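You operate a simulated robot arm through the tools that you are given. There is no shell and no other tool.

You are at the controls of a simulated robot arm. One attempt, no reset.

Task
Put things in order on the plywood table. At the end: the clear white-rimmed water trap from the plywood table is on the white tall filter box; the black strap is on the red tray (marked "FAULTY"); the orange hose connector stands where the white blue-capped exhale filter stood; the white blue-capped exhale filter stands where the black strap stood; whatever was shut is shut again. Leave all else as you found it, and nothing knocked over. Set down upright: white-rimmed water trap.
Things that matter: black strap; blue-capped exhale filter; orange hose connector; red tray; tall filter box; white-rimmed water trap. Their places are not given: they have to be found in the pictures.

It is judged by the outcome, as a careful person would: the job done as asked, and still so three seconds after it is handed in. It fails if anything else is knocked over, pushed out of place, dropped, spilled or broken.

Robot
A 7-joint arm with a two-finger parallel gripper, fixed in place. Base frame: the origin is on the floor under the middle of its stand, x ahead of it, y to its left, z up; the work surface is at about z = 0.8. Lengths are in m, angles in rad, forces in N, time in s.
With the tool pointing down near the work surface it reaches from about 0.24 to 0.68 m from the base axis. Its first joint turns from -1.152 to 1.152 rad. Payload 2.4 kg.
The tool frame sits at the grasp point between the pads (the TCP): z along the fingers, y along the line on which they close. The tips reach 0.03 m beyond it. Largest opening 0.094 m; finger width 0.028, thickness 0.01; the body of the gripper, 0.05 by 0.096 m, starts 0.055 m behind the TCP.
Orientation is that of the tool frame in the base frame, as a unit quaternion [x, y, z, w]. With the fingers straight down and closing along the base's y, the tool's x points along the base's -x, its y along +y and its z along -z.

Tools
- The arm moves only by the tool servo_tool. Its argument "steps" is a list of rows, each a list of 6 numbers: the shift along the base's x, y, z in m, then the turn, a rotation vector about the base's x, y, z in rad. In form: [[dx, dy, dz, ax, ay, az], ...]. A call has 1 to 20 rows; each row shifts and turns the commanded pose from where the row before left it. "fingers" is the opening, from 0 (shut) to 1 (fully open), set as the call begins (left out, the last holds). Rows are played at 5 a second. More than 0.05 m and 0.15 rad between two rows, or a gripper value outside its range, and nothing of the call is played. Where a pose cannot be reached the arm comes as near as it can. A force on the tool above 40 N (or 10 N above the force at the start of the call, whichever is more), or a blocked arm, ends the call early, and 0.2 s more pass. The fingers move at their own pace (about 0.153 m/s each) and stop on an object; they squeeze with about 25 N. The grip force told is the motor's: it shows also when the fingers shut on nothing. Time passes only in rows, and 0.2 s behind the last, so rows that do not move let the fingers close. It gives the time, the measured TCP pose, the force on the tool (base axes), the opening and the grip force at its end, in the units of the frame above (readings bear some noise), with the torque about the TCP (base axes, N m) and any sound that the robot's microphone picked up.
- Cameras (640 x 400 px; columns grow to the right, rows downward): "scene" is fixed at [0.0303, 0.4684, 1.4393]; the picture's right is [-0.81, -0.59, 0.00], its down [-0.36, 0.50, -0.79] and it looks along [0.47, -0.64, -0.61] (base axes); focal length 358 px, centre (320, 200). "wrist" rides on the gripper at [0.076, 0.014, -0.103] in the tool frame; the picture's right is [-0.18, 0.98, 0.00], its down [-0.75, -0.14, -0.64] and it looks along [-0.63, -0.12, 0.77] (tool axes); focal length 243 px, centre (320, 200).
- camera(camera): a new picture of that camera. The clock stands still meanwhile.
- locate(camera, pixels): for up to 12 pixels [column, row] of the newest picture of that camera ("zoom" is the newest enlarged one), the place [x, y, z] in the base frame of the surface seen there, good to about 0.003 m. The clock stands still meanwhile.
- zoom(camera, box): a new picture of the part [left, top, right, bottom] of that camera's present view, enlarged. The clock stands still meanwhile.
- sign_off(): hands the job in; it is judged then, once.

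Leave the gripper open and the arm clear of the work at the hand-in unless told otherwise.

The tools are called after "Request:" as a command line: name --pt "numbers of a row" for each row, then --argument value for the rest, lists and objects as JSON in quotes. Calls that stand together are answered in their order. servo_tool: Moves the arm, as the interface text tells. Its arguments: {"type":"object","properties":{"steps":{"type":"array","items":{"type":"array","items":{"type":"number"}}},"fingers":{"type":"number"}},"required":["steps"]} The other tools are called the same way: camera (camera) takes a picture; locate (camera, pixels) gives the place of the surface under pixels of a picture; zoom (camera, box) takes an enlarged picture of a part of a camera's view; sign_off () hands the job in.

At the start:

```text
time_s: 0.0
position: [0.4548, 0.0141, 1.0905]
ee_rot: [0.0, 1.0, 0.0, 0.0]
wrist_force: [-0.2, 0.7, 0.2]
ft_torque: [0.03, -0.02, 0.03]
width: 0.0939
grip_force: 0.1
```

scene: 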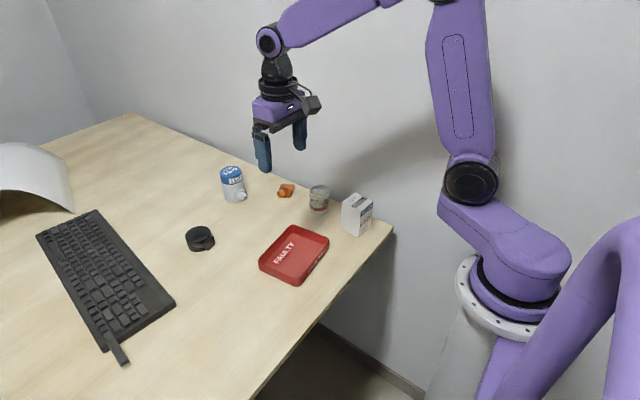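
wrist: 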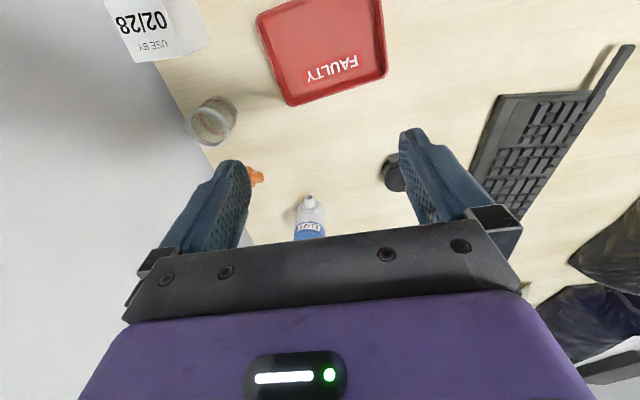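

I see the table with a red tray marked "FAULTY" near (294,255), a black strap coil near (200,238), a blue-capped filter near (232,184), an orange connector near (286,190), a clear trap near (319,198), and a white box near (356,213). I'll zoom in for detail.

Request:
zoom --camera "scene" --box '[170, 150, 400, 294]'

Request:
zoom --camera "wrist" --box '[80, 0, 460, 240]'

```text
2.78 times, centred on (285, 222) of scene
```

zoom: 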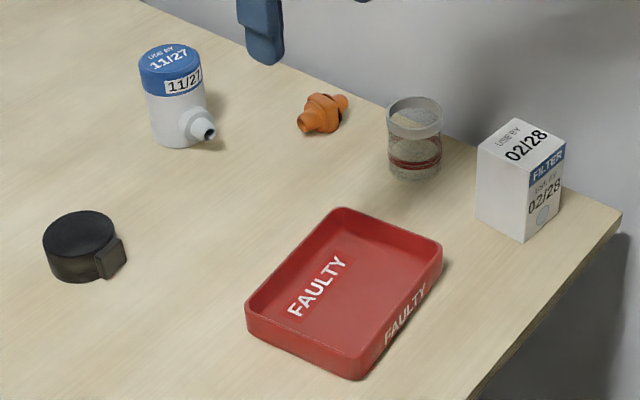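

```text
1.67 times, centred on (270, 120) of wrist
```

zoom: 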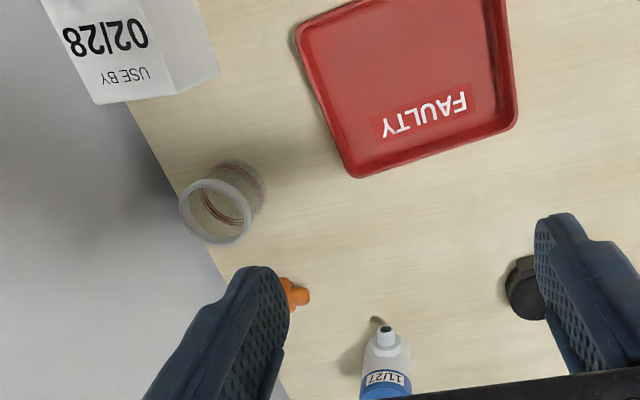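

The wrist zoom shows the trap rim at about (217,212), the box top at about (110,50), the connector at about (292,293), and the filter. Next I measure positions in the scene picture.

Request:
locate --camera "scene" --pixels '[[231, 171], [232, 192], [245, 196], [279, 193], [286, 189], [293, 187], [319, 188], [319, 208], [198, 233], [200, 248], [210, 243], [294, 255]]'

Request:
locate --camera "zoom" --pixels '[[45, 5], [98, 103], [140, 5], [182, 207], [255, 205], [217, 183], [217, 242], [292, 293], [218, 72], [300, 30], [356, 176], [515, 118]]'

Request:
zoom --camera "scene" --box '[260, 165, 380, 240]'

```text
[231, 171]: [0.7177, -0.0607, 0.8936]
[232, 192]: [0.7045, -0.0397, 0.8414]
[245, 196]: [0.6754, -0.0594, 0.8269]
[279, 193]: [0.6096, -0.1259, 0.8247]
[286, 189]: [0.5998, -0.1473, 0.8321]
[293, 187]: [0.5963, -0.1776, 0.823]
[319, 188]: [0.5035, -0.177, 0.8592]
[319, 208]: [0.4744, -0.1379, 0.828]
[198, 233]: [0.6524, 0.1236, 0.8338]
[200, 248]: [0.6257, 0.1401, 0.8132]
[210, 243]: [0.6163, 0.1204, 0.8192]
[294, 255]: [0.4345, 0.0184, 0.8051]
```

```text
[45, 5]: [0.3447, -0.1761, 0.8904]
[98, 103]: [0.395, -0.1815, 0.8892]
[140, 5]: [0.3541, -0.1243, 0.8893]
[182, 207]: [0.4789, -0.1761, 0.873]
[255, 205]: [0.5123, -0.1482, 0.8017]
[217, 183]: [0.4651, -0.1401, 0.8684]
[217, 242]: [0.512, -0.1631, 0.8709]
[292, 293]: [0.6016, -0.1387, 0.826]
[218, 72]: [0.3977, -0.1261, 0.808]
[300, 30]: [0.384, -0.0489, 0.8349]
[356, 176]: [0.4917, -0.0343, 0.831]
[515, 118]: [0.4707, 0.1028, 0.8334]
```

```text
5.33 times, centred on (320, 202) of scene
```

zoom: 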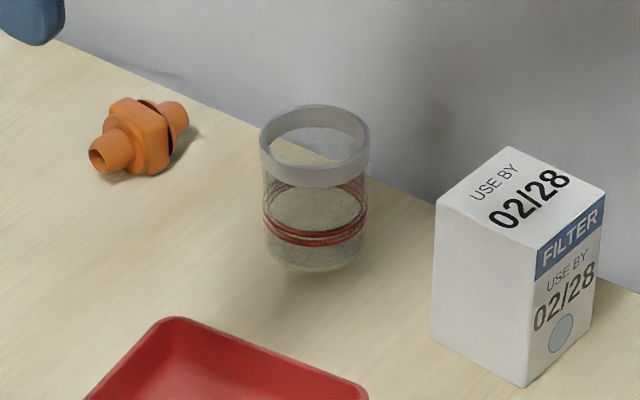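

I have the trap, box and connector enlarged. I'll measure the box top corners at (440,205), (510,149), (602,193), (533,246), the trap rim, and the connector ends.

Request:
locate --camera "zoom" --pixels '[[441, 205], [511, 150], [600, 193], [533, 244], [263, 145], [368, 145], [315, 107], [315, 166], [315, 264], [98, 155], [140, 135], [180, 115]]'

Request:
zoom --camera "scene" --box '[180, 155, 300, 230]'

```text
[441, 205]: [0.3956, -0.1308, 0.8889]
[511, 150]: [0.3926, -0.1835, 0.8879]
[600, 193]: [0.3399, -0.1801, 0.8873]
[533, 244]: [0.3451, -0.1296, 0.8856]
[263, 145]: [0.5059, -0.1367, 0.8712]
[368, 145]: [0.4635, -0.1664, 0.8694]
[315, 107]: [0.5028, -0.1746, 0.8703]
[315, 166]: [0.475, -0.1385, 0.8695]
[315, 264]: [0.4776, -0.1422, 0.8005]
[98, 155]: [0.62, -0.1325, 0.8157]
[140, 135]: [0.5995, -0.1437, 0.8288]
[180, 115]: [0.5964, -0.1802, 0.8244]
```

```text
5.33 times, centred on (240, 192) of scene
```

zoom: 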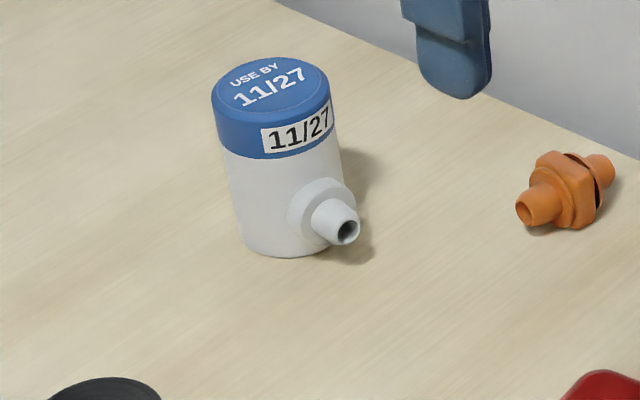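

The box top is about 0.053 m square, centred near (0.368, -0.156) at z 0.888. The trap is centred near (0.489, -0.156). Now the filter: cap top at (268,88), edges, port at (345,230), and the table and wall.

Request:
locate --camera "zoom" --pixels '[[214, 92], [325, 90], [268, 60], [270, 118], [268, 88], [285, 255], [238, 240], [346, 222], [340, 205], [310, 200], [520, 215], [610, 175]]'

Request:
locate --camera "scene" --pixels '[[400, 150], [350, 150], [200, 130], [393, 228], [330, 170], [130, 114], [370, 198], [390, 225], [45, 5], [600, 100], [420, 300], [20, 160]]'

Request:
zoom --camera "scene" --box '[160, 205, 280, 280]'

```text
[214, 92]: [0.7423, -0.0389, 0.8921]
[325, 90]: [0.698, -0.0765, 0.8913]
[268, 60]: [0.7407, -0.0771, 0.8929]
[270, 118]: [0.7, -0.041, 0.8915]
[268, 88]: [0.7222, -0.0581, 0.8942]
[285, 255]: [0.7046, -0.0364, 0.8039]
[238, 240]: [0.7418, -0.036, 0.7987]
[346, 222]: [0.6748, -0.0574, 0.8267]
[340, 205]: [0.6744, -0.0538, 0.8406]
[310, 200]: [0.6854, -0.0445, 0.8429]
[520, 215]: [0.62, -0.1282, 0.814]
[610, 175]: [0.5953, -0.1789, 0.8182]
```

```text
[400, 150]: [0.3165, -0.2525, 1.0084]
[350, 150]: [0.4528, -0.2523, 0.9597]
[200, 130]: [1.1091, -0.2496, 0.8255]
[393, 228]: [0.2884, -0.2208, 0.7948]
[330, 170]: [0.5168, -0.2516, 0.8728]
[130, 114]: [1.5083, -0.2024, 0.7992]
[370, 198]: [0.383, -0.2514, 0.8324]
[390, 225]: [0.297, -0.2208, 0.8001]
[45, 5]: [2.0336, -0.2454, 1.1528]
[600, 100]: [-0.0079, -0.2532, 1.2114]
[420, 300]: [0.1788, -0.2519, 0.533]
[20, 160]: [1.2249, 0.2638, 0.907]
```

```text
5.33 times, centred on (220, 242) of scene
```

zoom: 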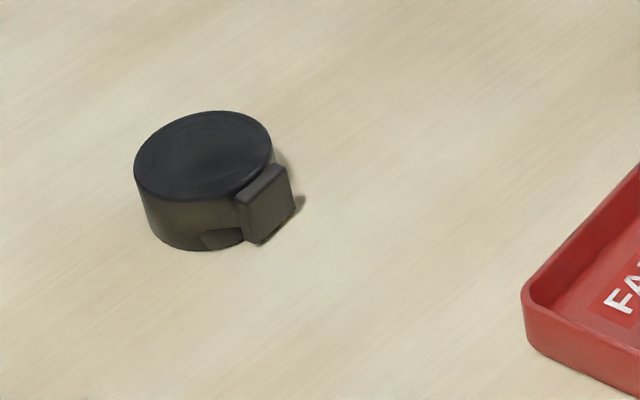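

The wall is at y ≈ -0.252 and the filter axis is near (0.720, -0.058) with its cap top at 0.893, about 0.72 m out. That is beyond the straight-down reach, so I'll need a tilted tool there. Now I measure the strap in this zoom: top edges (138,165), (270,150), (205,114), (200,198), and the buckle around (265,205).

Request:
locate --camera "zoom" --pixels '[[138, 162], [269, 150], [205, 114], [200, 196], [205, 155], [195, 246], [245, 208], [285, 175], [268, 215], [262, 240], [290, 210], [150, 225]]'

Request:
locate --camera "scene" --pixels '[[292, 227], [328, 240], [298, 284], [261, 264], [300, 250], [285, 262], [310, 240], [295, 270]]'

Request:
zoom --camera "scene" --box '[0, 130, 200, 380]'

```text
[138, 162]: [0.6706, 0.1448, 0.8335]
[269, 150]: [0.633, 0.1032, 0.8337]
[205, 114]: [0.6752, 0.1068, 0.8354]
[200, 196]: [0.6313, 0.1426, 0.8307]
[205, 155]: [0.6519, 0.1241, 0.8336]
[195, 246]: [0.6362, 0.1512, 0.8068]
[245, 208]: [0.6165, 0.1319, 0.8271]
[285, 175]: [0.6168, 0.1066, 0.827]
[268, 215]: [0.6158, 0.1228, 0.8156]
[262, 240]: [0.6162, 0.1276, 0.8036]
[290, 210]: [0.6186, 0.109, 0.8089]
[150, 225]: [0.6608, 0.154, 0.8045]
```

```text
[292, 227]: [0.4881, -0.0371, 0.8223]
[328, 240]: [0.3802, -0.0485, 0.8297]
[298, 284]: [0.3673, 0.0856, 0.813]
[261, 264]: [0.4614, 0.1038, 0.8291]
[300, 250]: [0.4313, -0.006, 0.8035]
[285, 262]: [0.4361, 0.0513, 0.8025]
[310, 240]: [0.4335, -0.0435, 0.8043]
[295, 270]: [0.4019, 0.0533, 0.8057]
```

```text
1.60 times, centred on (100, 255) of scene
```

zoom: 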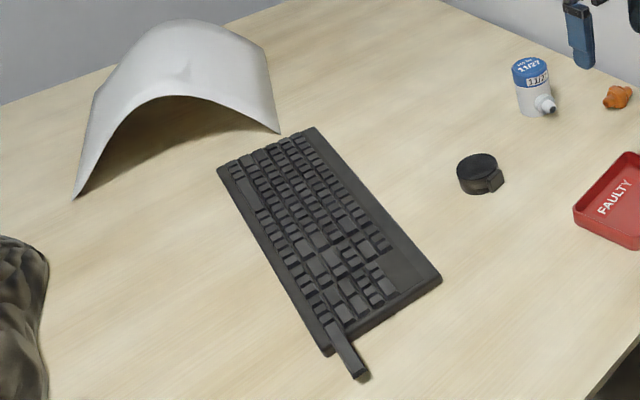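

There's a keyboard with a dark stick-like part at about (118,350), a white curved sheet, and a dark bag at the left. I'll zoom on these to rule out a second strap or a hidden item.

Request:
zoom --camera "scene" --box '[60, 280, 220, 380]'

Request:
zoom --camera "scene" --box '[0, 120, 160, 220]'

Request:
zoom --camera "wrist" --box '[360, 20, 640, 380]'

```text
4.00 times, centred on (140, 330) of scene
```

zoom: 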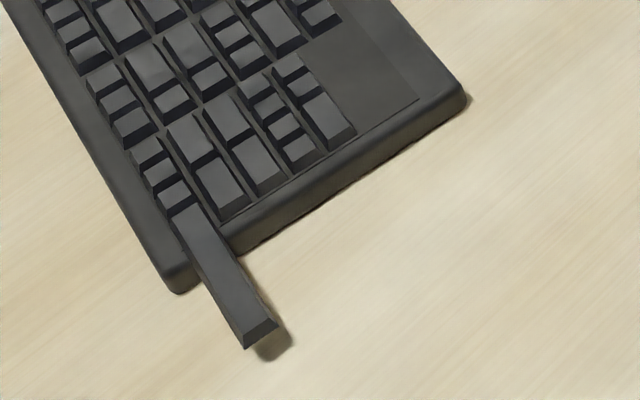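

```text
4.00 times, centred on (80, 170) of scene
```

zoom: 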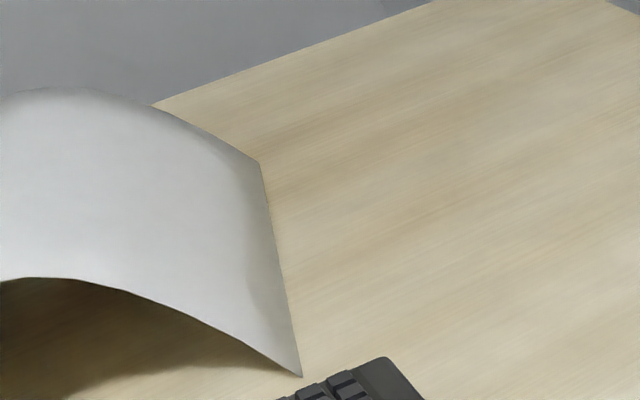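

```text
1.11 times, centred on (500, 200) of wrist
```

zoom: 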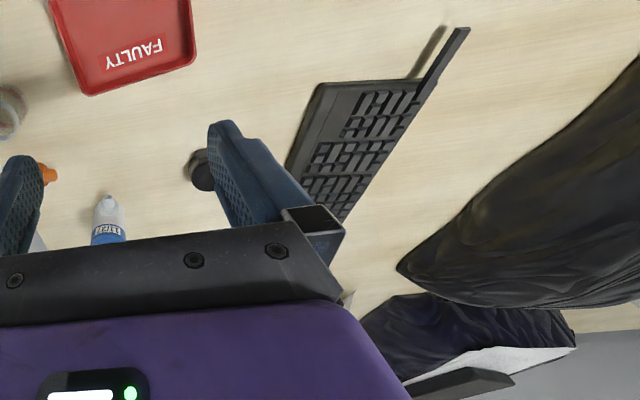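

The keyboard part and sheet are just surroundings, so the strap is the coil centred near (0.6525, 0.1244), about 0.056 m wide with its top at z 0.834 and its buckle toward the robot. I'll first move above it with the fingers open and check.

Request:
servo_tool --pt "0.033 0.0184 0 0 0 0" --pt "0.033 0.0184 0 0 0 0" --pt "0.033 0.0184 0 0 0 0" --pt "0.033 0.0184 0 0 0 0" --pt "0.033 0.0184 0 0 0 0" --pt "0.0327 0.0183 0 0 0 0" --pt "0 0 -0.035 0 0 0" --pt "0 0 -0.035 0 0 0" --pt "0 0 -0.035 0 0 0" --pt "0 0 -0.035 0 0 0" --pt "0 0 -0.035 0 0 0" --pt "0 0 0 0 0 0" --fingers 1

```text
time_s: 2.6
position: [0.6543, 0.123, 0.9164]
ee_rot: [0.0, 1.0, 0.0, 0.0]
wrist_force: [-0.3, 0.0, -0.5]
ft_torque: [0.01, -0.01, -0.03]
width: 0.0941
grip_force: 0.1
```

The tool reached (0.654, 0.123, 0.916) straight down. I'll look at the strap from the wrist and scene cameras before descending.

Request:
camera --camera "wrist"

Request:
camera --camera "scene"

```text
taken
```

wrist: 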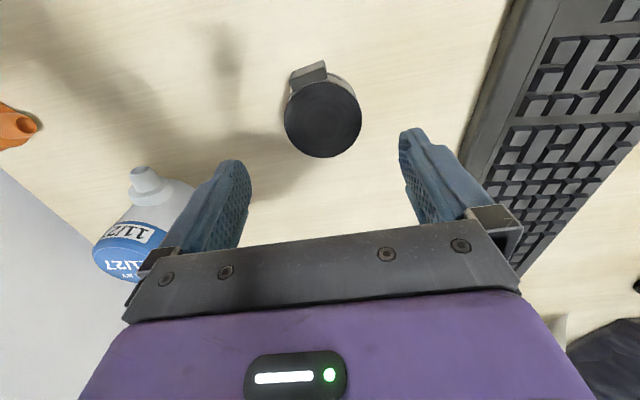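

```text
taken
```

scene: 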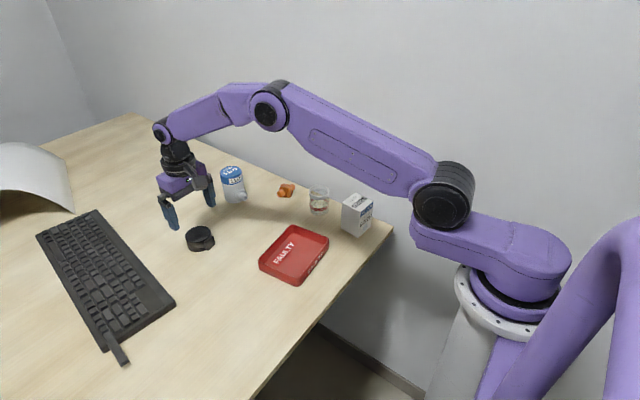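

The strap is at about (323,118) in the wrist view, and the keyboard edge is near (470,150). I'll re-measure the strap and keyboard clearance.

Request:
locate --camera "wrist" --pixels '[[287, 118], [359, 118], [325, 90], [322, 154], [323, 120], [297, 75], [322, 68], [470, 150], [505, 20], [490, 80], [147, 180], [135, 235]]'

```text
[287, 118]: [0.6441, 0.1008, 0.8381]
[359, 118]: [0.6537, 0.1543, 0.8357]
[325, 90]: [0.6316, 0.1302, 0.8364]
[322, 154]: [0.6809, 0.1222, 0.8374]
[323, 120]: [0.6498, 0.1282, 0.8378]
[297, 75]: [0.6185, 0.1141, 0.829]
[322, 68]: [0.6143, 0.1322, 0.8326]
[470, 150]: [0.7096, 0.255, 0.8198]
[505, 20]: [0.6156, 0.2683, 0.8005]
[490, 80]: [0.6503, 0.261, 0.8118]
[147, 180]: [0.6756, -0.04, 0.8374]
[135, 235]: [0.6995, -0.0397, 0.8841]
```

The strap centre averages to about (0.653, 0.126) and the keyboard is well clear at y 0.255. I'll shift 2 mm in y, descend to z ≈ 0.837, and stop with the fingers still open.

Request:
servo_tool --pt "0 0.002 -0.025 0 0 0" --pt "0 0 -0.025 0 0 0" --pt "0 0 -0.018 0 0 0" --pt "0 0 -0.01 0 0 0" --pt "0 0 0 0 0 0"

```text
time_s: 3.8
position: [0.6529, 0.125, 0.8378]
ee_rot: [0.0, 1.0, 0.0, 0.0]
wrist_force: [0.2, 0.0, -0.8]
ft_torque: [0.02, 0.01, 0.02]
width: 0.0939
grip_force: 0.1
```

The tool is at z 0.838 with no contact force. I'll close the fingers on the strap with rows that don't move.

Request:
servo_tool --pt "0 0 -0.003 0 0 0" --pt "0 0 0 0 0 0" --pt "0 0 0 0 0 0" --pt "0 0 0 0 0 0" --fingers 0.5

Request:
camera --camera "wrist"

```text
time_s: 4.8
position: [0.6527, 0.1251, 0.8362]
ee_rot: [0.001, 1.0, 0.0, 0.002]
wrist_force: [-8.7, -0.1, 27.2]
ft_torque: [-0.21, 0.2, -0.04]
width: 0.0615
grip_force: 25.2
```

```text
taken
```

wrist: 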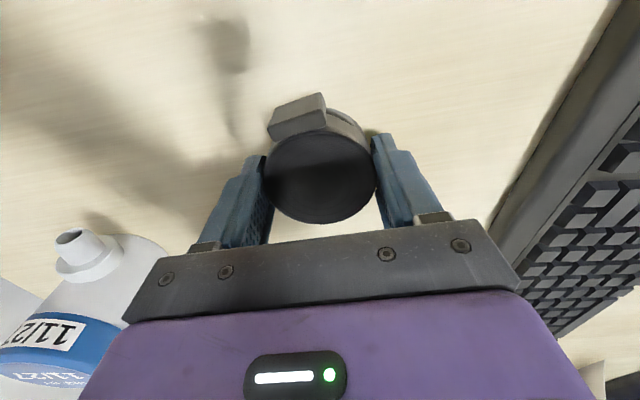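

The fingers stopped at 0.0615 m with 25 N grip, and there's about 27 N upward on the tool, so something is pressing lightly. I'll rise 3 mm to relieve it and read again.

Request:
servo_tool --pt "0 0 0.003 0 0 0" --pt "0 0 0 0 0 0"

Request:
zoom --camera "scene" --box '[150, 190, 270, 265]'

```text
time_s: 5.4
position: [0.6534, 0.1249, 0.8366]
ee_rot: [0.0, 1.0, 0.0, -0.001]
wrist_force: [0.8, 0.2, 2.3]
ft_torque: [0.04, -0.16, 0.03]
width: 0.061
grip_force: 24.5
```

```text
5.33 times, centred on (210, 228) of scene
```

zoom: 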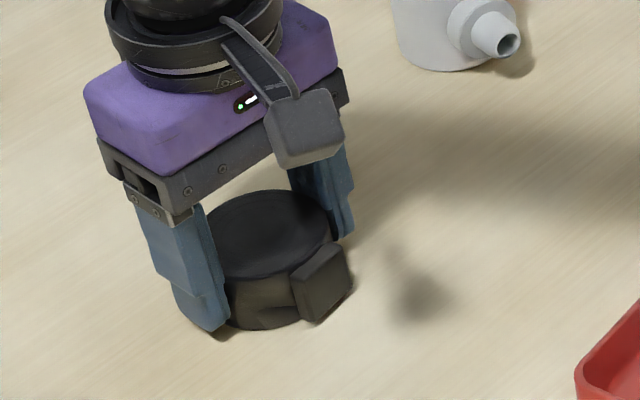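

The force is relieved (2 N) and the coil sits squarely between the pads at 0.061 m. I'll lift it.

Request:
servo_tool --pt "0 0 0.015 0 0 0" --pt "0 0 0.025 0 0 0" --pt "0 0 0.035 0 0 0" --pt "0 0 0.035 0 0 0" --pt "0 0 0 0 0 0"

Request:
camera --camera "scene"

Request:
camera --camera "wrist"

```text
time_s: 6.6
position: [0.6535, 0.1244, 0.948]
ee_rot: [0.0, 1.0, 0.0, 0.0]
wrist_force: [-0.6, 0.8, -1.9]
ft_torque: [-0.01, -0.04, 0.01]
width: 0.0613
grip_force: 24.7
```

```text
taken
```

scene: 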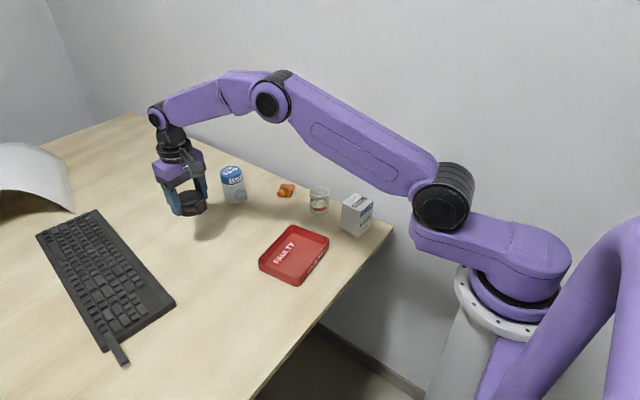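

```text
taken
```

wrist: 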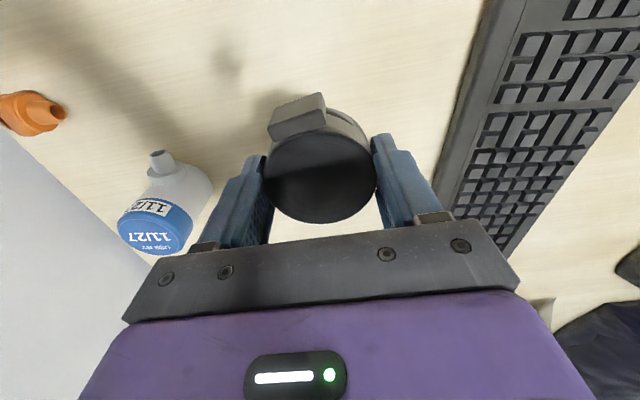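

The strap is up and held steady. Before moving I'll zoom on the tray to pin down its floor and rim.

Request:
zoom --camera "scene" --box '[240, 215, 348, 295]'

```text
5.00 times, centred on (294, 255) of scene
```

zoom: 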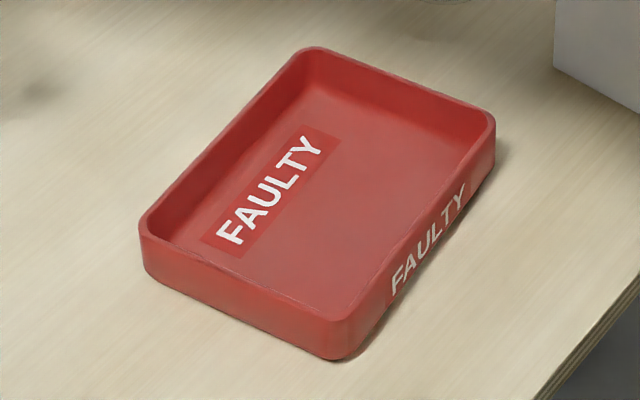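

The tray is clear. I'll measure rim edges at (395,72), (230,145), (240,280), (420,215) and floor points.

Request:
locate --camera "zoom" --pixels '[[395, 73], [225, 143], [240, 278], [420, 218], [318, 51], [490, 125], [145, 232], [338, 318], [320, 190], [380, 130], [260, 250], [400, 190]]'

```text
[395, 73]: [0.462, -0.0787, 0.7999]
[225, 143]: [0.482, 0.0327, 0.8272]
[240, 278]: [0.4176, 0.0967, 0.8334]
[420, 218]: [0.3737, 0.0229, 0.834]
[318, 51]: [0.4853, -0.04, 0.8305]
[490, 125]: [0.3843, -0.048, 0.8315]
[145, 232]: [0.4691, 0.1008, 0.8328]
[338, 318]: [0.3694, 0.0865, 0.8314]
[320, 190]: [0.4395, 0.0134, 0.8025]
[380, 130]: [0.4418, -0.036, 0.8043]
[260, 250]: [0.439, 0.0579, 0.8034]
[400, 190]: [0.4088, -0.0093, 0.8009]
```

The tray centre is about (0.427, 0.025), floor z ≈ 0.803, rim z ≈ 0.832. I'll carry the strap over it with its centre at (0.432, 0.025) and lower to just above the floor.

Request:
servo_tool --pt "-0.03675 -0.0169 0 0 0 0" --pt "-0.03675 -0.0169 0 0 0 0" --pt "-0.03675 -0.0169 0 0 0 0" --pt "-0.03675 -0.0169 0 0 0 0" --pt "-0.03675 -0.0169 0 0 0 0" --pt "-0.03675 -0.0169 0 0 0 0" --pt "0 0 -0.03 0 0 0" --pt "0 0 -0.03 0 0 0" --pt "0 0 -0.02 0 0 0" --pt "0 0 -0.01 0 0 0" --pt "0 0 0 0 0 0"

Request:
zoom --camera "scene" --box '[240, 205, 348, 295]'

Request:
camera --camera "wrist"

```text
time_s: 9.0
position: [0.4324, 0.0223, 0.8567]
ee_rot: [0.0, 1.0, 0.0, 0.0]
wrist_force: [0.4, 0.0, -0.7]
ft_torque: [-0.02, 0.0, 0.02]
width: 0.0608
grip_force: 24.7
```

```text
4.44 times, centred on (294, 250) of scene
```

zoom: 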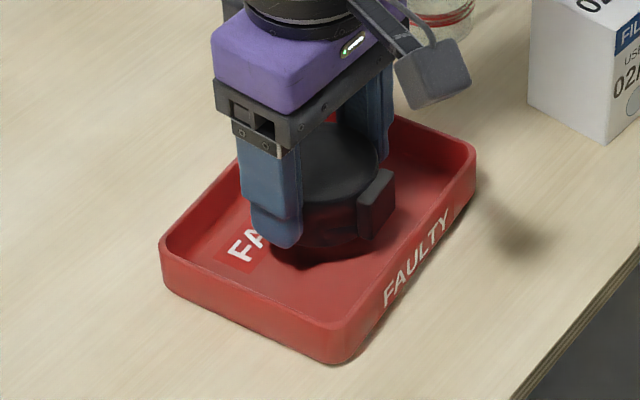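

```text
taken
```

wrist: 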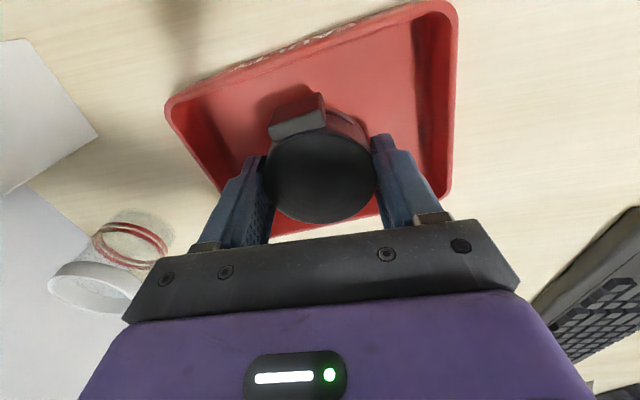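

The strap is inside the tray's walls with clearance all around. I'll lower it in small steps to the floor at a tool height of about 0.842.

Request:
servo_tool --pt "0 0 -0.006 0 0 0" --pt "0 0 -0.004 0 0 0" --pt "0 0 -0.003 0 0 0" --pt "0 0 0 0 0 0"

```text
time_s: 10.0
position: [0.4306, 0.023, 0.844]
ee_rot: [0.001, 1.0, 0.0, -0.001]
wrist_force: [-0.2, -0.5, 0.1]
ft_torque: [0.0, 0.01, 0.0]
width: 0.0609
grip_force: 24.7
```

No contact yet at z 0.844. I'll go down 1.5 mm at a time.

Request:
servo_tool --pt "0 0 -0.0015 0 0 0" --pt "0 0 -0.001 0 0 0" --pt "0 0 0 0 0 0"

```text
time_s: 10.8
position: [0.4324, 0.0236, 0.8411]
ee_rot: [0.0, 1.0, 0.0, 0.001]
wrist_force: [-0.4, 0.3, -1.1]
ft_torque: [-0.01, -0.02, -0.01]
width: 0.061
grip_force: 24.8
```

Still no contact at z 0.841. I'll step down another 1 mm at a time.

Request:
servo_tool --pt "0 0 -0.001 0 0 0" --pt "0 0 0 0 0 0"

Request:
servo_tool --pt "0 0 -0.001 0 0 0" --pt "0 0 0 0 0 0"

```text
time_s: 11.4
position: [0.4317, 0.0233, 0.841]
ee_rot: [-0.001, 1.0, -0.001, 0.001]
wrist_force: [-2.9, -0.4, 16.9]
ft_torque: [0.43, -0.16, 0.04]
width: 0.0607
grip_force: 24.4
```

```text
time_s: 12.2
position: [0.4322, 0.0241, 0.841]
ee_rot: [0.0, 1.0, 0.001, 0.002]
wrist_force: [-4.6, -1.2, 15.7]
ft_torque: [0.33, -0.11, 0.05]
width: 0.0608
grip_force: 24.6
stopped in row 2: the force on the tool passed its limit at 41 N (the readings are from after the stop); the commanded pose is now the measured one
```

Contact is firm, so the strap is on the tray floor. I'll ease up 0.5 mm and open the fingers to 0.08 m.

Request:
servo_tool --pt "0 0 0.0005 0 0 0" --pt "0 0 0 0 0 0" --pt "0 0 0 0 0 0" --fingers 0.88

Request:
camera --camera "wrist"

```text
time_s: 13.0
position: [0.4334, 0.0241, 0.8404]
ee_rot: [0.0, 1.0, -0.001, 0.0]
wrist_force: [-0.4, -1.3, 0.4]
ft_torque: [-0.01, -0.01, 0.02]
width: 0.0825
grip_force: 0.1
```

```text
taken
```

wrist: 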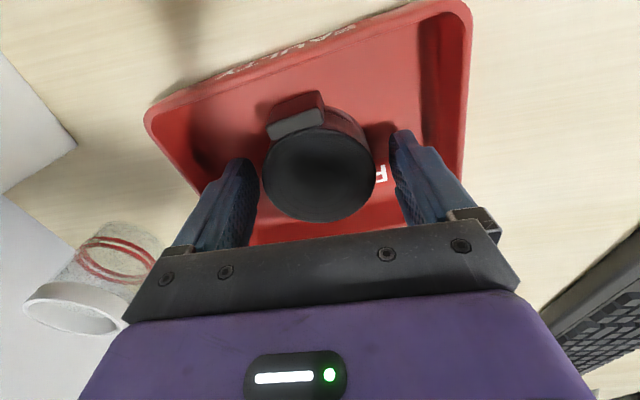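

The strap is released and resting flat in the tray. I'll raise straight up to about z 1.0 and check it.

Request:
servo_tool --pt "0 0 0.01 0 0 0" --pt "0 0 0.025 0 0 0" --pt "0 0 0.04 0 0 0" --pt "0 0 0.04 0 0 0" --pt "0 0 0.045 0 0 0" --pt "0 0 0 0 0 0"

Request:
zoom --camera "scene" --box '[170, 150, 400, 294]'

```text
time_s: 14.4
position: [0.4311, 0.0223, 1.0031]
ee_rot: [0.0, 1.0, 0.0, 0.001]
wrist_force: [0.1, -0.2, 0.2]
ft_torque: [-0.03, 0.01, -0.01]
width: 0.0826
grip_force: 0.0
```

```text
2.78 times, centred on (285, 222) of scene
```

zoom: 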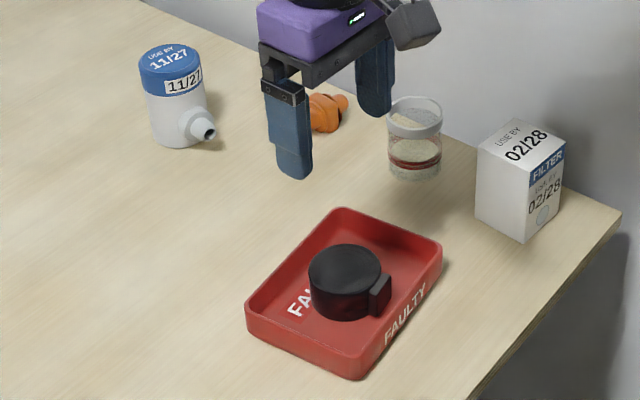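

The strap rests in the tray. Next is the filter: I'll go above it at (0.7205, -0.0585, 1.0), fully open, tilting the tool 0.3 rad so the fingers point outward, and see whether the pose is reached.

Request:
servo_tool --pt "0.0361 -0.01025 0 0 -0.0375 0" --pt "0.0361 -0.01025 0 0 -0.0375 0" --pt "0.0361 -0.01025 0 0 -0.0375 0" --pt "0.0361 -0.01025 0 0 -0.0375 0" --pt "0.0361 -0.01025 0 0 -0.0375 0" --pt "0.0361 -0.01025 0 0 -0.0375 0" --pt "0.0361 -0.01025 0 0 -0.0375 0" --pt "0.0361 -0.01025 0 0 -0.0375 0" --pt "0 0 0 0 0 0" --fingers 1

Request:
camera --camera "wrist"

Request:
camera --camera "scene"

```text
time_s: 16.4
position: [0.7203, -0.0585, 1.0028]
ee_rot: [0.0, 0.989, 0.0, 0.15]
wrist_force: [0.0, 0.3, -0.4]
ft_torque: [0.01, 0.02, -0.02]
width: 0.0939
grip_force: 0.0
```

```text
taken
```

wrist: 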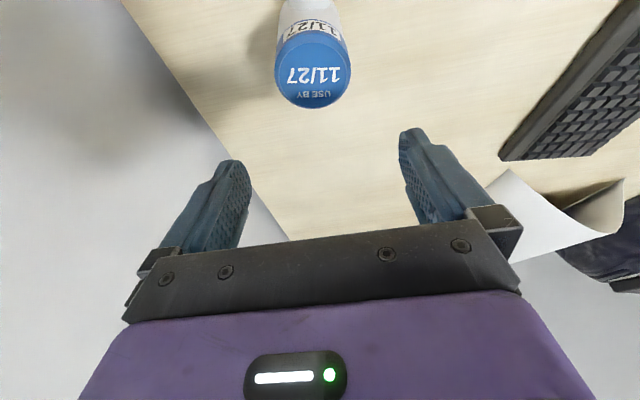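

```text
taken
```

scene: 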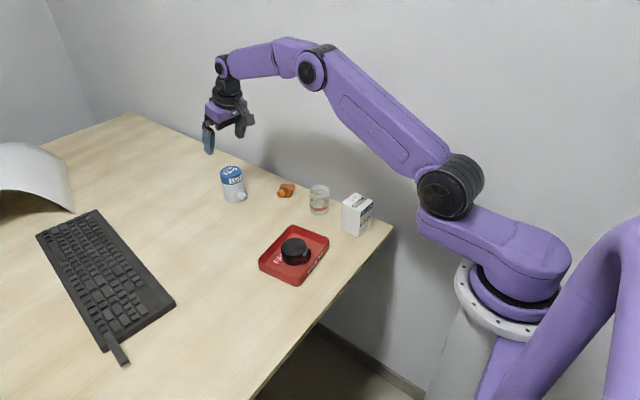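

The pose was reached exactly with the tilt. The blue cap is at about (313,73) in the wrist view. I'll measure it again from here.

Request:
locate --camera "wrist" --pixels '[[279, 70], [346, 70], [313, 103], [313, 75], [313, 42], [312, 5], [300, 90], [330, 90]]'

```text
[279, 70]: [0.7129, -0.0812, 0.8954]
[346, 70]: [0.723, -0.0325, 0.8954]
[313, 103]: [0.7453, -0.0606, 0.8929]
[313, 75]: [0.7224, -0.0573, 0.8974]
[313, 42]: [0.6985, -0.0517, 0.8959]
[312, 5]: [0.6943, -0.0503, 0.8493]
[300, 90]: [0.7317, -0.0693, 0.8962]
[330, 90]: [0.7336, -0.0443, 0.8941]
```

The cap centre agrees at about (0.720, -0.058). I'll descend straight down to z ≈ 0.857 with the fingers open on its ±y sides.

Request:
servo_tool --pt "0 0 -0.04 0 0 0" --pt "0 0 -0.035 0 0 0" --pt "0 0 -0.025 0 0 0" --pt "0 0 -0.02 0 0 0" --pt "0 0 -0.015 0 0 0" --pt "0 0 -0.01 0 0 0" --pt "0 0 0 0 0 0"

Request:
camera --camera "wrist"

Request:
zoom --camera "scene" --box '[180, 130, 300, 230]'

```text
time_s: 18.0
position: [0.7202, -0.0584, 0.8562]
ee_rot: [0.001, 0.989, -0.001, 0.15]
wrist_force: [-0.1, -0.9, -0.3]
ft_torque: [0.02, 0.01, 0.0]
width: 0.0941
grip_force: 0.1
```

```text
taken
```

wrist: 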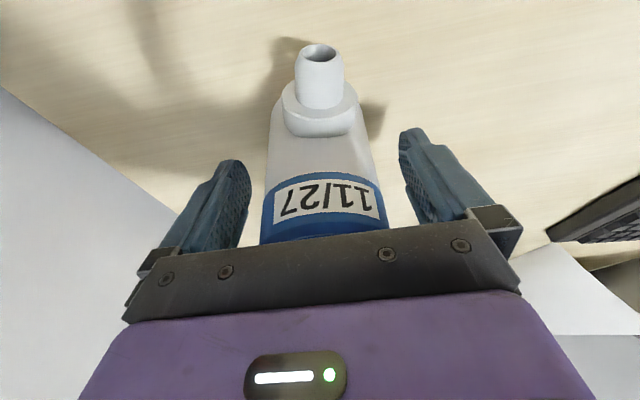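

```text
4.00 times, centred on (240, 180) of scene
```

zoom: 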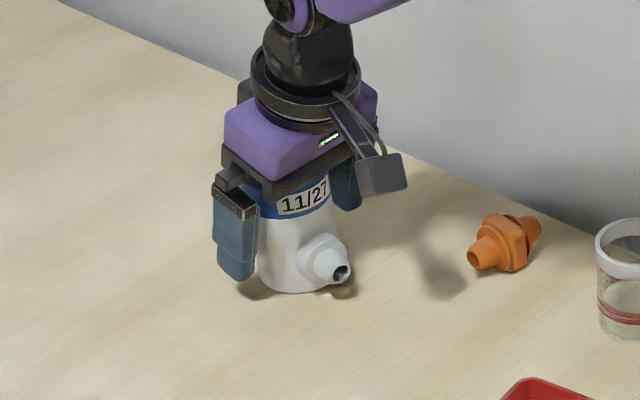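

The filter is centred between the open fingers and nothing is touching. I'll close on it.

Request:
servo_tool --pt "0 0 0 0 0 0" --pt "0 0 0 0 0 0" --pt "0 0 0 0 0 0" --fingers 0.5

```text
time_s: 18.8
position: [0.7213, -0.0578, 0.857]
ee_rot: [0.0, 0.989, 0.001, 0.151]
wrist_force: [0.5, 1.1, 0.6]
ft_torque: [0.08, -0.03, -0.01]
width: 0.0623
grip_force: 24.3
```

Gripped at 0.062 m with 24 N and little force on the tool. I'll lift gently.

Request:
servo_tool --pt "0 0 0.01 0 0 0" --pt "0 0 0.02 0 0 0" --pt "0 0 0.03 0 0 0" --pt "0 0 0.03 0 0 0" --pt "0 0 0 0 0 0"

Request:
camera --camera "wrist"

Request:
zoom --camera "scene" --box '[160, 110, 320, 230]'

```text
time_s: 20.0
position: [0.7217, -0.0583, 0.9464]
ee_rot: [0.001, 0.989, 0.0, 0.15]
wrist_force: [-0.1, 0.1, -1.1]
ft_torque: [0.01, -0.01, 0.02]
width: 0.0621
grip_force: 24.9
```

```text
taken
```

wrist: 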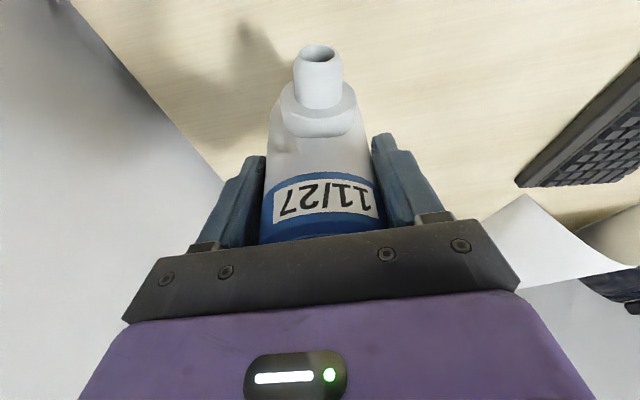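

```text
3.33 times, centred on (240, 170) of scene
```

zoom: 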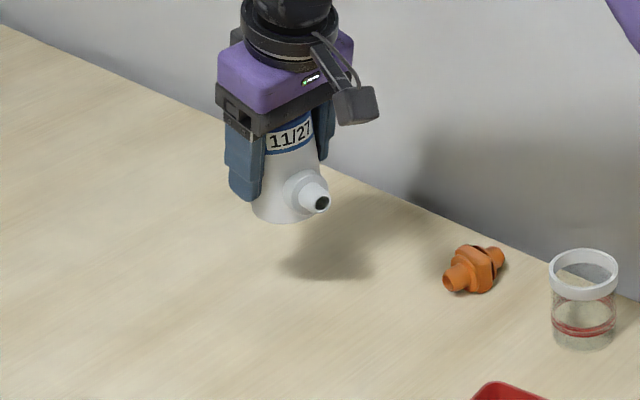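

The filter is lifted whole and upright. I'll carry it to the strap's old spot at about (0.651, 0.126) and lower to 1.5 cm above the table.

Request:
servo_tool --pt "-0.0116 0.0307 0 0 0 0" --pt "-0.0116 0.0307 0 0 0 0" --pt "-0.0116 0.0307 0 0 0 0" --pt "-0.0116 0.0307 0 0 0 0" --pt "-0.0116 0.0307 0 0 0 0" --pt "-0.0116 0.0307 0 0 0 0" --pt "0 0 -0.03 0 0 0" --pt "0 0 -0.03 0 0 0" --pt "0 0 -0.015 0 0 0" --pt "0 0 0 0 0 0"

Request:
camera --camera "wrist"

Request:
zoom --camera "scene" --box '[140, 150, 300, 270]'

```text
time_s: 22.2
position: [0.6506, 0.1278, 0.8699]
ee_rot: [0.001, 0.988, 0.0, 0.151]
wrist_force: [-0.1, 0.0, -1.2]
ft_torque: [0.01, 0.01, 0.01]
width: 0.0623
grip_force: 25.6
```

```text
taken
```

wrist: 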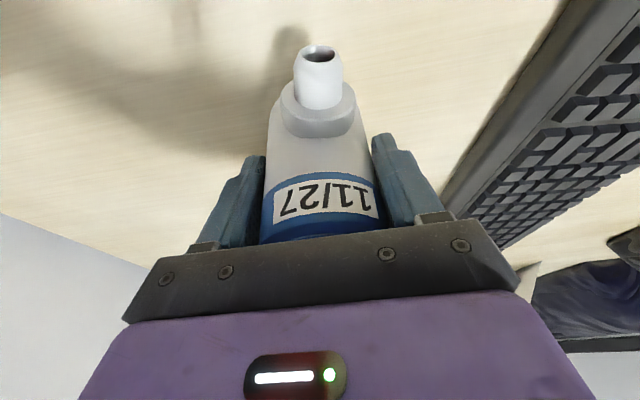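

```text
3.33 times, centred on (220, 210) of scene
```

zoom: 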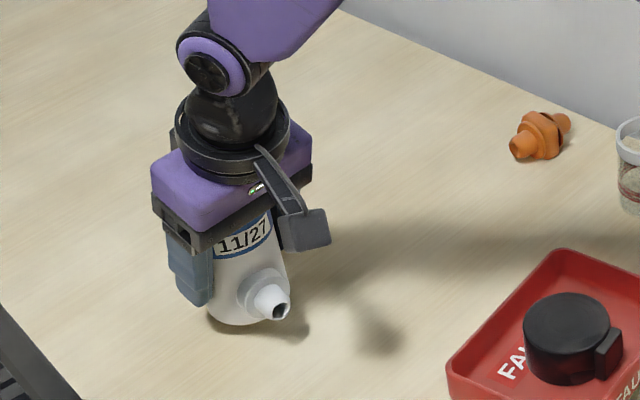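

The filter hangs upright above the spot. I'll lower it by 12 mm, then in 1 mm steps.

Request:
servo_tool --pt "0 -0.001 -0.006 0 0 0" --pt "0 0 -0.005 0 0 0" --pt "0 0 -0.002 0 0 0" --pt "0 0 0 0 0 0"

Request:
servo_tool --pt "0 0 -0.001 0 0 0" --pt "0 0 0 0 0 0"

```text
time_s: 23.2
position: [0.6513, 0.1258, 0.8577]
ee_rot: [0.0, 0.989, 0.0, 0.15]
wrist_force: [-0.7, -0.2, -2.3]
ft_torque: [-0.01, -0.01, -0.02]
width: 0.0621
grip_force: 25.1
```

```text
time_s: 23.8
position: [0.6517, 0.126, 0.8568]
ee_rot: [0.0, 0.989, 0.0, 0.15]
wrist_force: [0.7, -0.2, -1.4]
ft_torque: [0.01, -0.01, -0.04]
width: 0.0624
grip_force: 25.0
```

Still no contact at z 0.857. I'll take another 1 mm.

Request:
servo_tool --pt "0 0 -0.001 0 0 0" --pt "0 0 0 0 0 0"

```text
time_s: 24.4
position: [0.6533, 0.1264, 0.8575]
ee_rot: [0.0, 0.989, 0.0, 0.15]
wrist_force: [-1.0, 0.4, 1.3]
ft_torque: [0.07, 0.05, -0.01]
width: 0.062
grip_force: 25.5
```

The vertical force went from -1.4 to +1.3 N, so the base just touches the table. I'll open the fingers.

Request:
servo_tool --pt "0 0 0 0 0 0" --pt "0 0 0 0 0 0" --pt "0 0 0 0 0 0" --fingers 1

Request:
camera --camera "wrist"

```text
time_s: 25.2
position: [0.651, 0.1253, 0.8564]
ee_rot: [-0.001, 0.989, 0.0, 0.15]
wrist_force: [-0.3, 0.1, -0.2]
ft_torque: [-0.03, 0.03, 0.01]
width: 0.0936
grip_force: 0.0
```

```text
taken
```

wrist: 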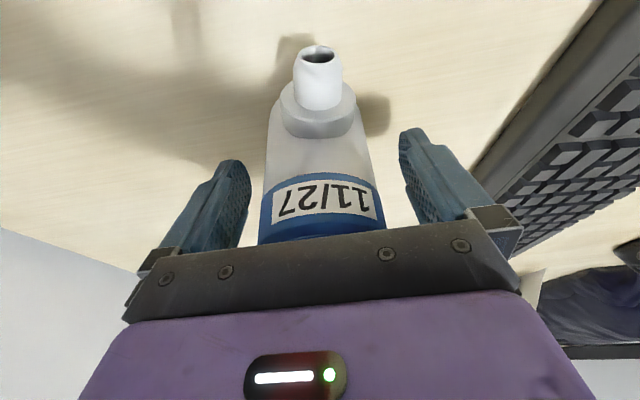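

The filter stands free. I'll rise straight up 0.14 m and check it.

Request:
servo_tool --pt "0 0 0.015 0 0 0" --pt "0 0 0.03 0 0 0" --pt "0 0 0.035 0 0 0" --pt "0 0 0.04 0 0 0" --pt "0 0 0.03 0 0 0" --pt "0 0 0 0 0 0"

Request:
camera --camera "scene"

Request:
zoom --camera "scene" --box '[160, 150, 340, 265]'

```text
time_s: 26.6
position: [0.65, 0.1246, 1.0057]
ee_rot: [0.001, 0.989, 0.0, 0.151]
wrist_force: [-0.9, -0.5, -0.5]
ft_torque: [-0.02, 0.0, 0.0]
width: 0.0939
grip_force: 0.1
```

```text
taken
```

scene: 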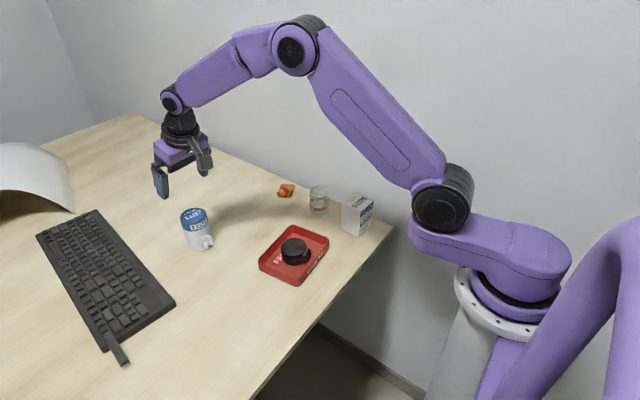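

```text
3.48 times, centred on (250, 208) of scene
```

zoom: 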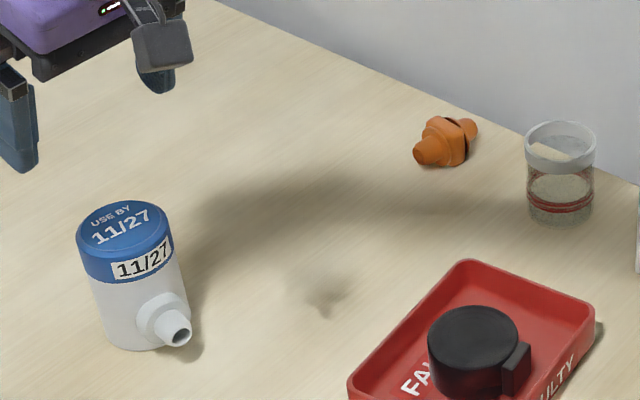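

The filter stands upright on the strap's old spot. Next is the orange connector. I'll move back to (0.45, -0.12, 1.0) with the tool straight so the wrist camera sees it well.

Request:
servo_tool --pt "-0.0222 -0.0272 0 0 0.03333 0" --pt "-0.0222 -0.0272 0 0 0.03333 0" --pt "-0.0222 -0.0272 0 0 0.03333 0" --pt "-0.0222 -0.0272 0 0 0.03333 0" --pt "-0.0222 -0.0272 0 0 0.03333 0" --pt "-0.0222 -0.0272 0 0 0.03333 0" --pt "-0.0222 -0.0272 0 0 0.03333 0" --pt "-0.0222 -0.0272 0 0 0.03333 0" --pt "-0.0222 -0.0272 0 0 0.03333 0" --pt "0 0 0 0 0 0"

Request:
camera --camera "wrist"

```text
time_s: 28.8
position: [0.452, -0.1203, 1.0058]
ee_rot: [0.0, 1.0, 0.0, 0.0]
wrist_force: [-0.1, 0.7, -0.4]
ft_torque: [0.0, 0.01, 0.02]
width: 0.0941
grip_force: 0.0
```

```text
taken
```

wrist: 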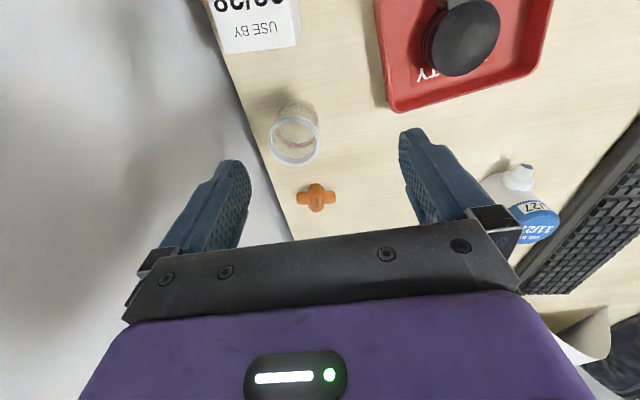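

The connector is visible at about (316,197). I'll zoom on it together with the trap.

Request:
zoom --camera "wrist" --box '[266, 160, 366, 225]'

```text
6.15 times, centred on (316, 192) of wrist
```

zoom: 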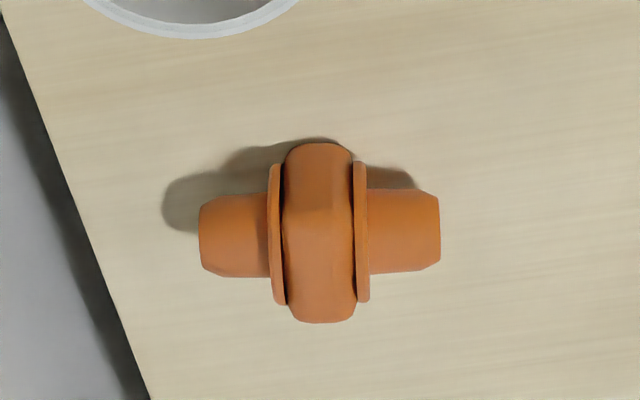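

Now the connector is clear: two stubs, two flanges and a square block in the middle. I'll measure its end points and block.

Request:
locate --camera "zoom" --pixels '[[204, 235], [436, 230], [240, 235], [400, 230], [320, 150], [320, 235], [320, 310], [278, 235], [362, 232], [240, 200], [240, 270], [400, 262]]'

```text
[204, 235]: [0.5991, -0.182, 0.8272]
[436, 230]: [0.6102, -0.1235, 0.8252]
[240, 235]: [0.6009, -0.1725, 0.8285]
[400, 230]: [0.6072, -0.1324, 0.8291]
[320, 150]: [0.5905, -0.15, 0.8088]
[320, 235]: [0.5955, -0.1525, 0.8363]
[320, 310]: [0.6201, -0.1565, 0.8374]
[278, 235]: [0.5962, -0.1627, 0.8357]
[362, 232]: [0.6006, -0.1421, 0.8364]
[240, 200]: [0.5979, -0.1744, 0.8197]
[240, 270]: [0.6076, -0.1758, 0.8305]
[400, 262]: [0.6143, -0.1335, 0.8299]
```

The connector lies with its axis about 10° off y, ends near (0.599,-0.182) and (0.611,-0.123), block centre about (0.607,-0.153). Gripping it tilted would bring the camera bracket close to the trap, so I'll move the trap first. I'll zoom on the trap and box.

Request:
zoom --camera "wrist" --box '[245, 80, 345, 180]'

```text
4.00 times, centred on (295, 130) of wrist
```

zoom: 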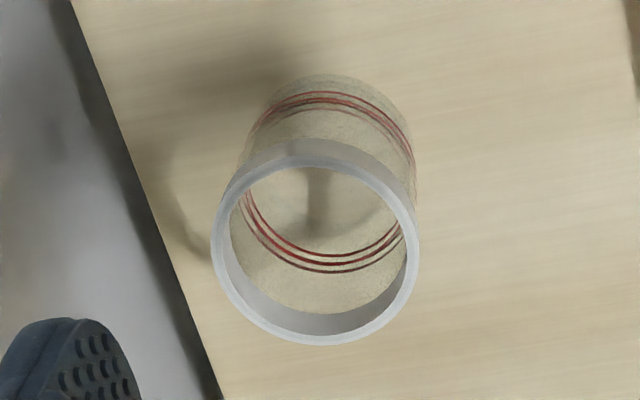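

The trap's open rim is a ring with left (216,235), right (413,235), near (318,150) and far (316,338). I'll measure points on it.

Request:
locate --camera "zoom" --pixels '[[219, 240], [412, 240], [318, 162], [316, 339], [250, 180], [385, 180], [245, 315], [390, 310], [330, 80], [315, 300]]'

Request:
locate --camera "wrist" --pixels '[[223, 53], [295, 46], [300, 20], [215, 20], [260, 30]]'

```text
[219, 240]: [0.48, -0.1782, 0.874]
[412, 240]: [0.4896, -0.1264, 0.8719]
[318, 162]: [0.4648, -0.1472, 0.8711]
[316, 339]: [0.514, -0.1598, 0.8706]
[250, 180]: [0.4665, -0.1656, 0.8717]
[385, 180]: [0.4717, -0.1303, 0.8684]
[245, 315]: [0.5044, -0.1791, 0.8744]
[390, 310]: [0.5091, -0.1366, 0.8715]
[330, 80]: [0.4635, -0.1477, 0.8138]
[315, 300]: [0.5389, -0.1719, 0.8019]
```

```text
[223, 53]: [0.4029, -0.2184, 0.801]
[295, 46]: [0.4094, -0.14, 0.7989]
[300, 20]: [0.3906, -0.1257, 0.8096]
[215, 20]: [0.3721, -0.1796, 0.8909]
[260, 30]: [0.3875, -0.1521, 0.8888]
```

The trap centre averages to (0.488, -0.1535), rim top 0.871. The box top centre is about (0.368, -0.156) at z 0.889. I'll move over the trap and down to z ≈ 0.92 with the fingers open, then check alignment.

Request:
servo_tool --pt "0.0185 -0.0168 0 0 0 0" --pt "0.0185 -0.0168 0 0 0 0" --pt "0 0 -0.03 0 0 0" --pt "0 0 -0.03 0 0 0" --pt "0 0 -0.02 0 0 0" --pt "0 0 0 0 0 0" --fingers 1

Request:
camera --camera "wrist"

Request:
zoom --camera "scene" --box '[240, 125, 400, 245]'

```text
time_s: 30.2
position: [0.489, -0.1526, 0.9259]
ee_rot: [0.0, 1.0, 0.0, 0.001]
wrist_force: [-0.8, -1.3, 0.1]
ft_torque: [0.03, 0.02, 0.0]
width: 0.094
grip_force: 0.1
```

```text
taken
```

wrist: 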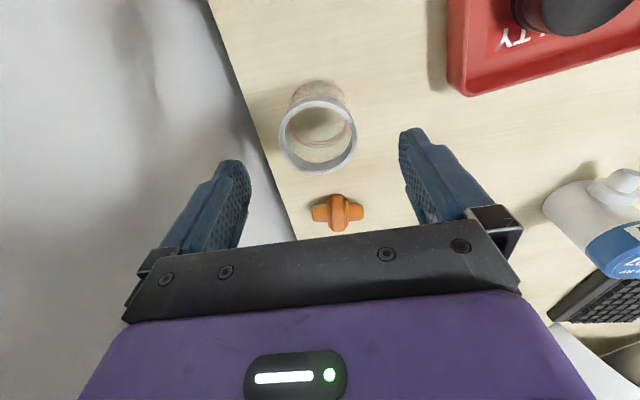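

```text
3.33 times, centred on (320, 185) of scene
```

zoom: 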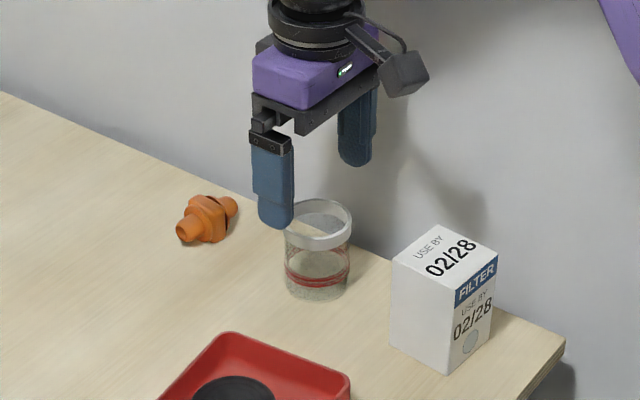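

The trap lies between the open fingers. I'll descend to z ≈ 0.855.

Request:
servo_tool --pt "0 0 -0.025 0 0 0" --pt "0 0 -0.02 0 0 0" --pt "0 0 -0.015 0 0 0" --pt "0 0 -0.011 0 0 0" --pt "0 0 0 0 0 0"

Request:
camera --camera "wrist"

```text
time_s: 31.4
position: [0.4903, -0.152, 0.8554]
ee_rot: [0.0, 1.0, 0.0, 0.002]
wrist_force: [-0.3, -0.4, 0.1]
ft_torque: [0.01, -0.01, 0.0]
width: 0.0942
grip_force: 0.1
```

```text
taken
```

wrist: 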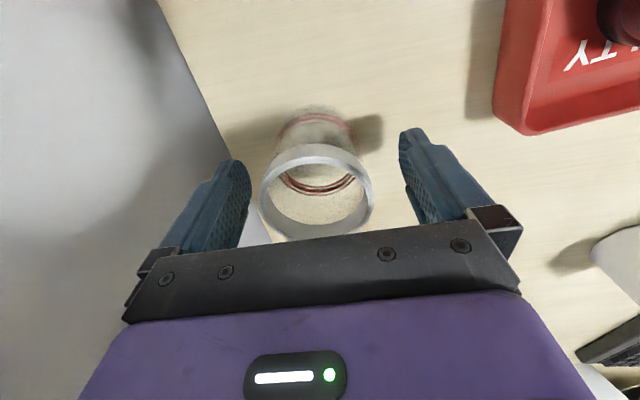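

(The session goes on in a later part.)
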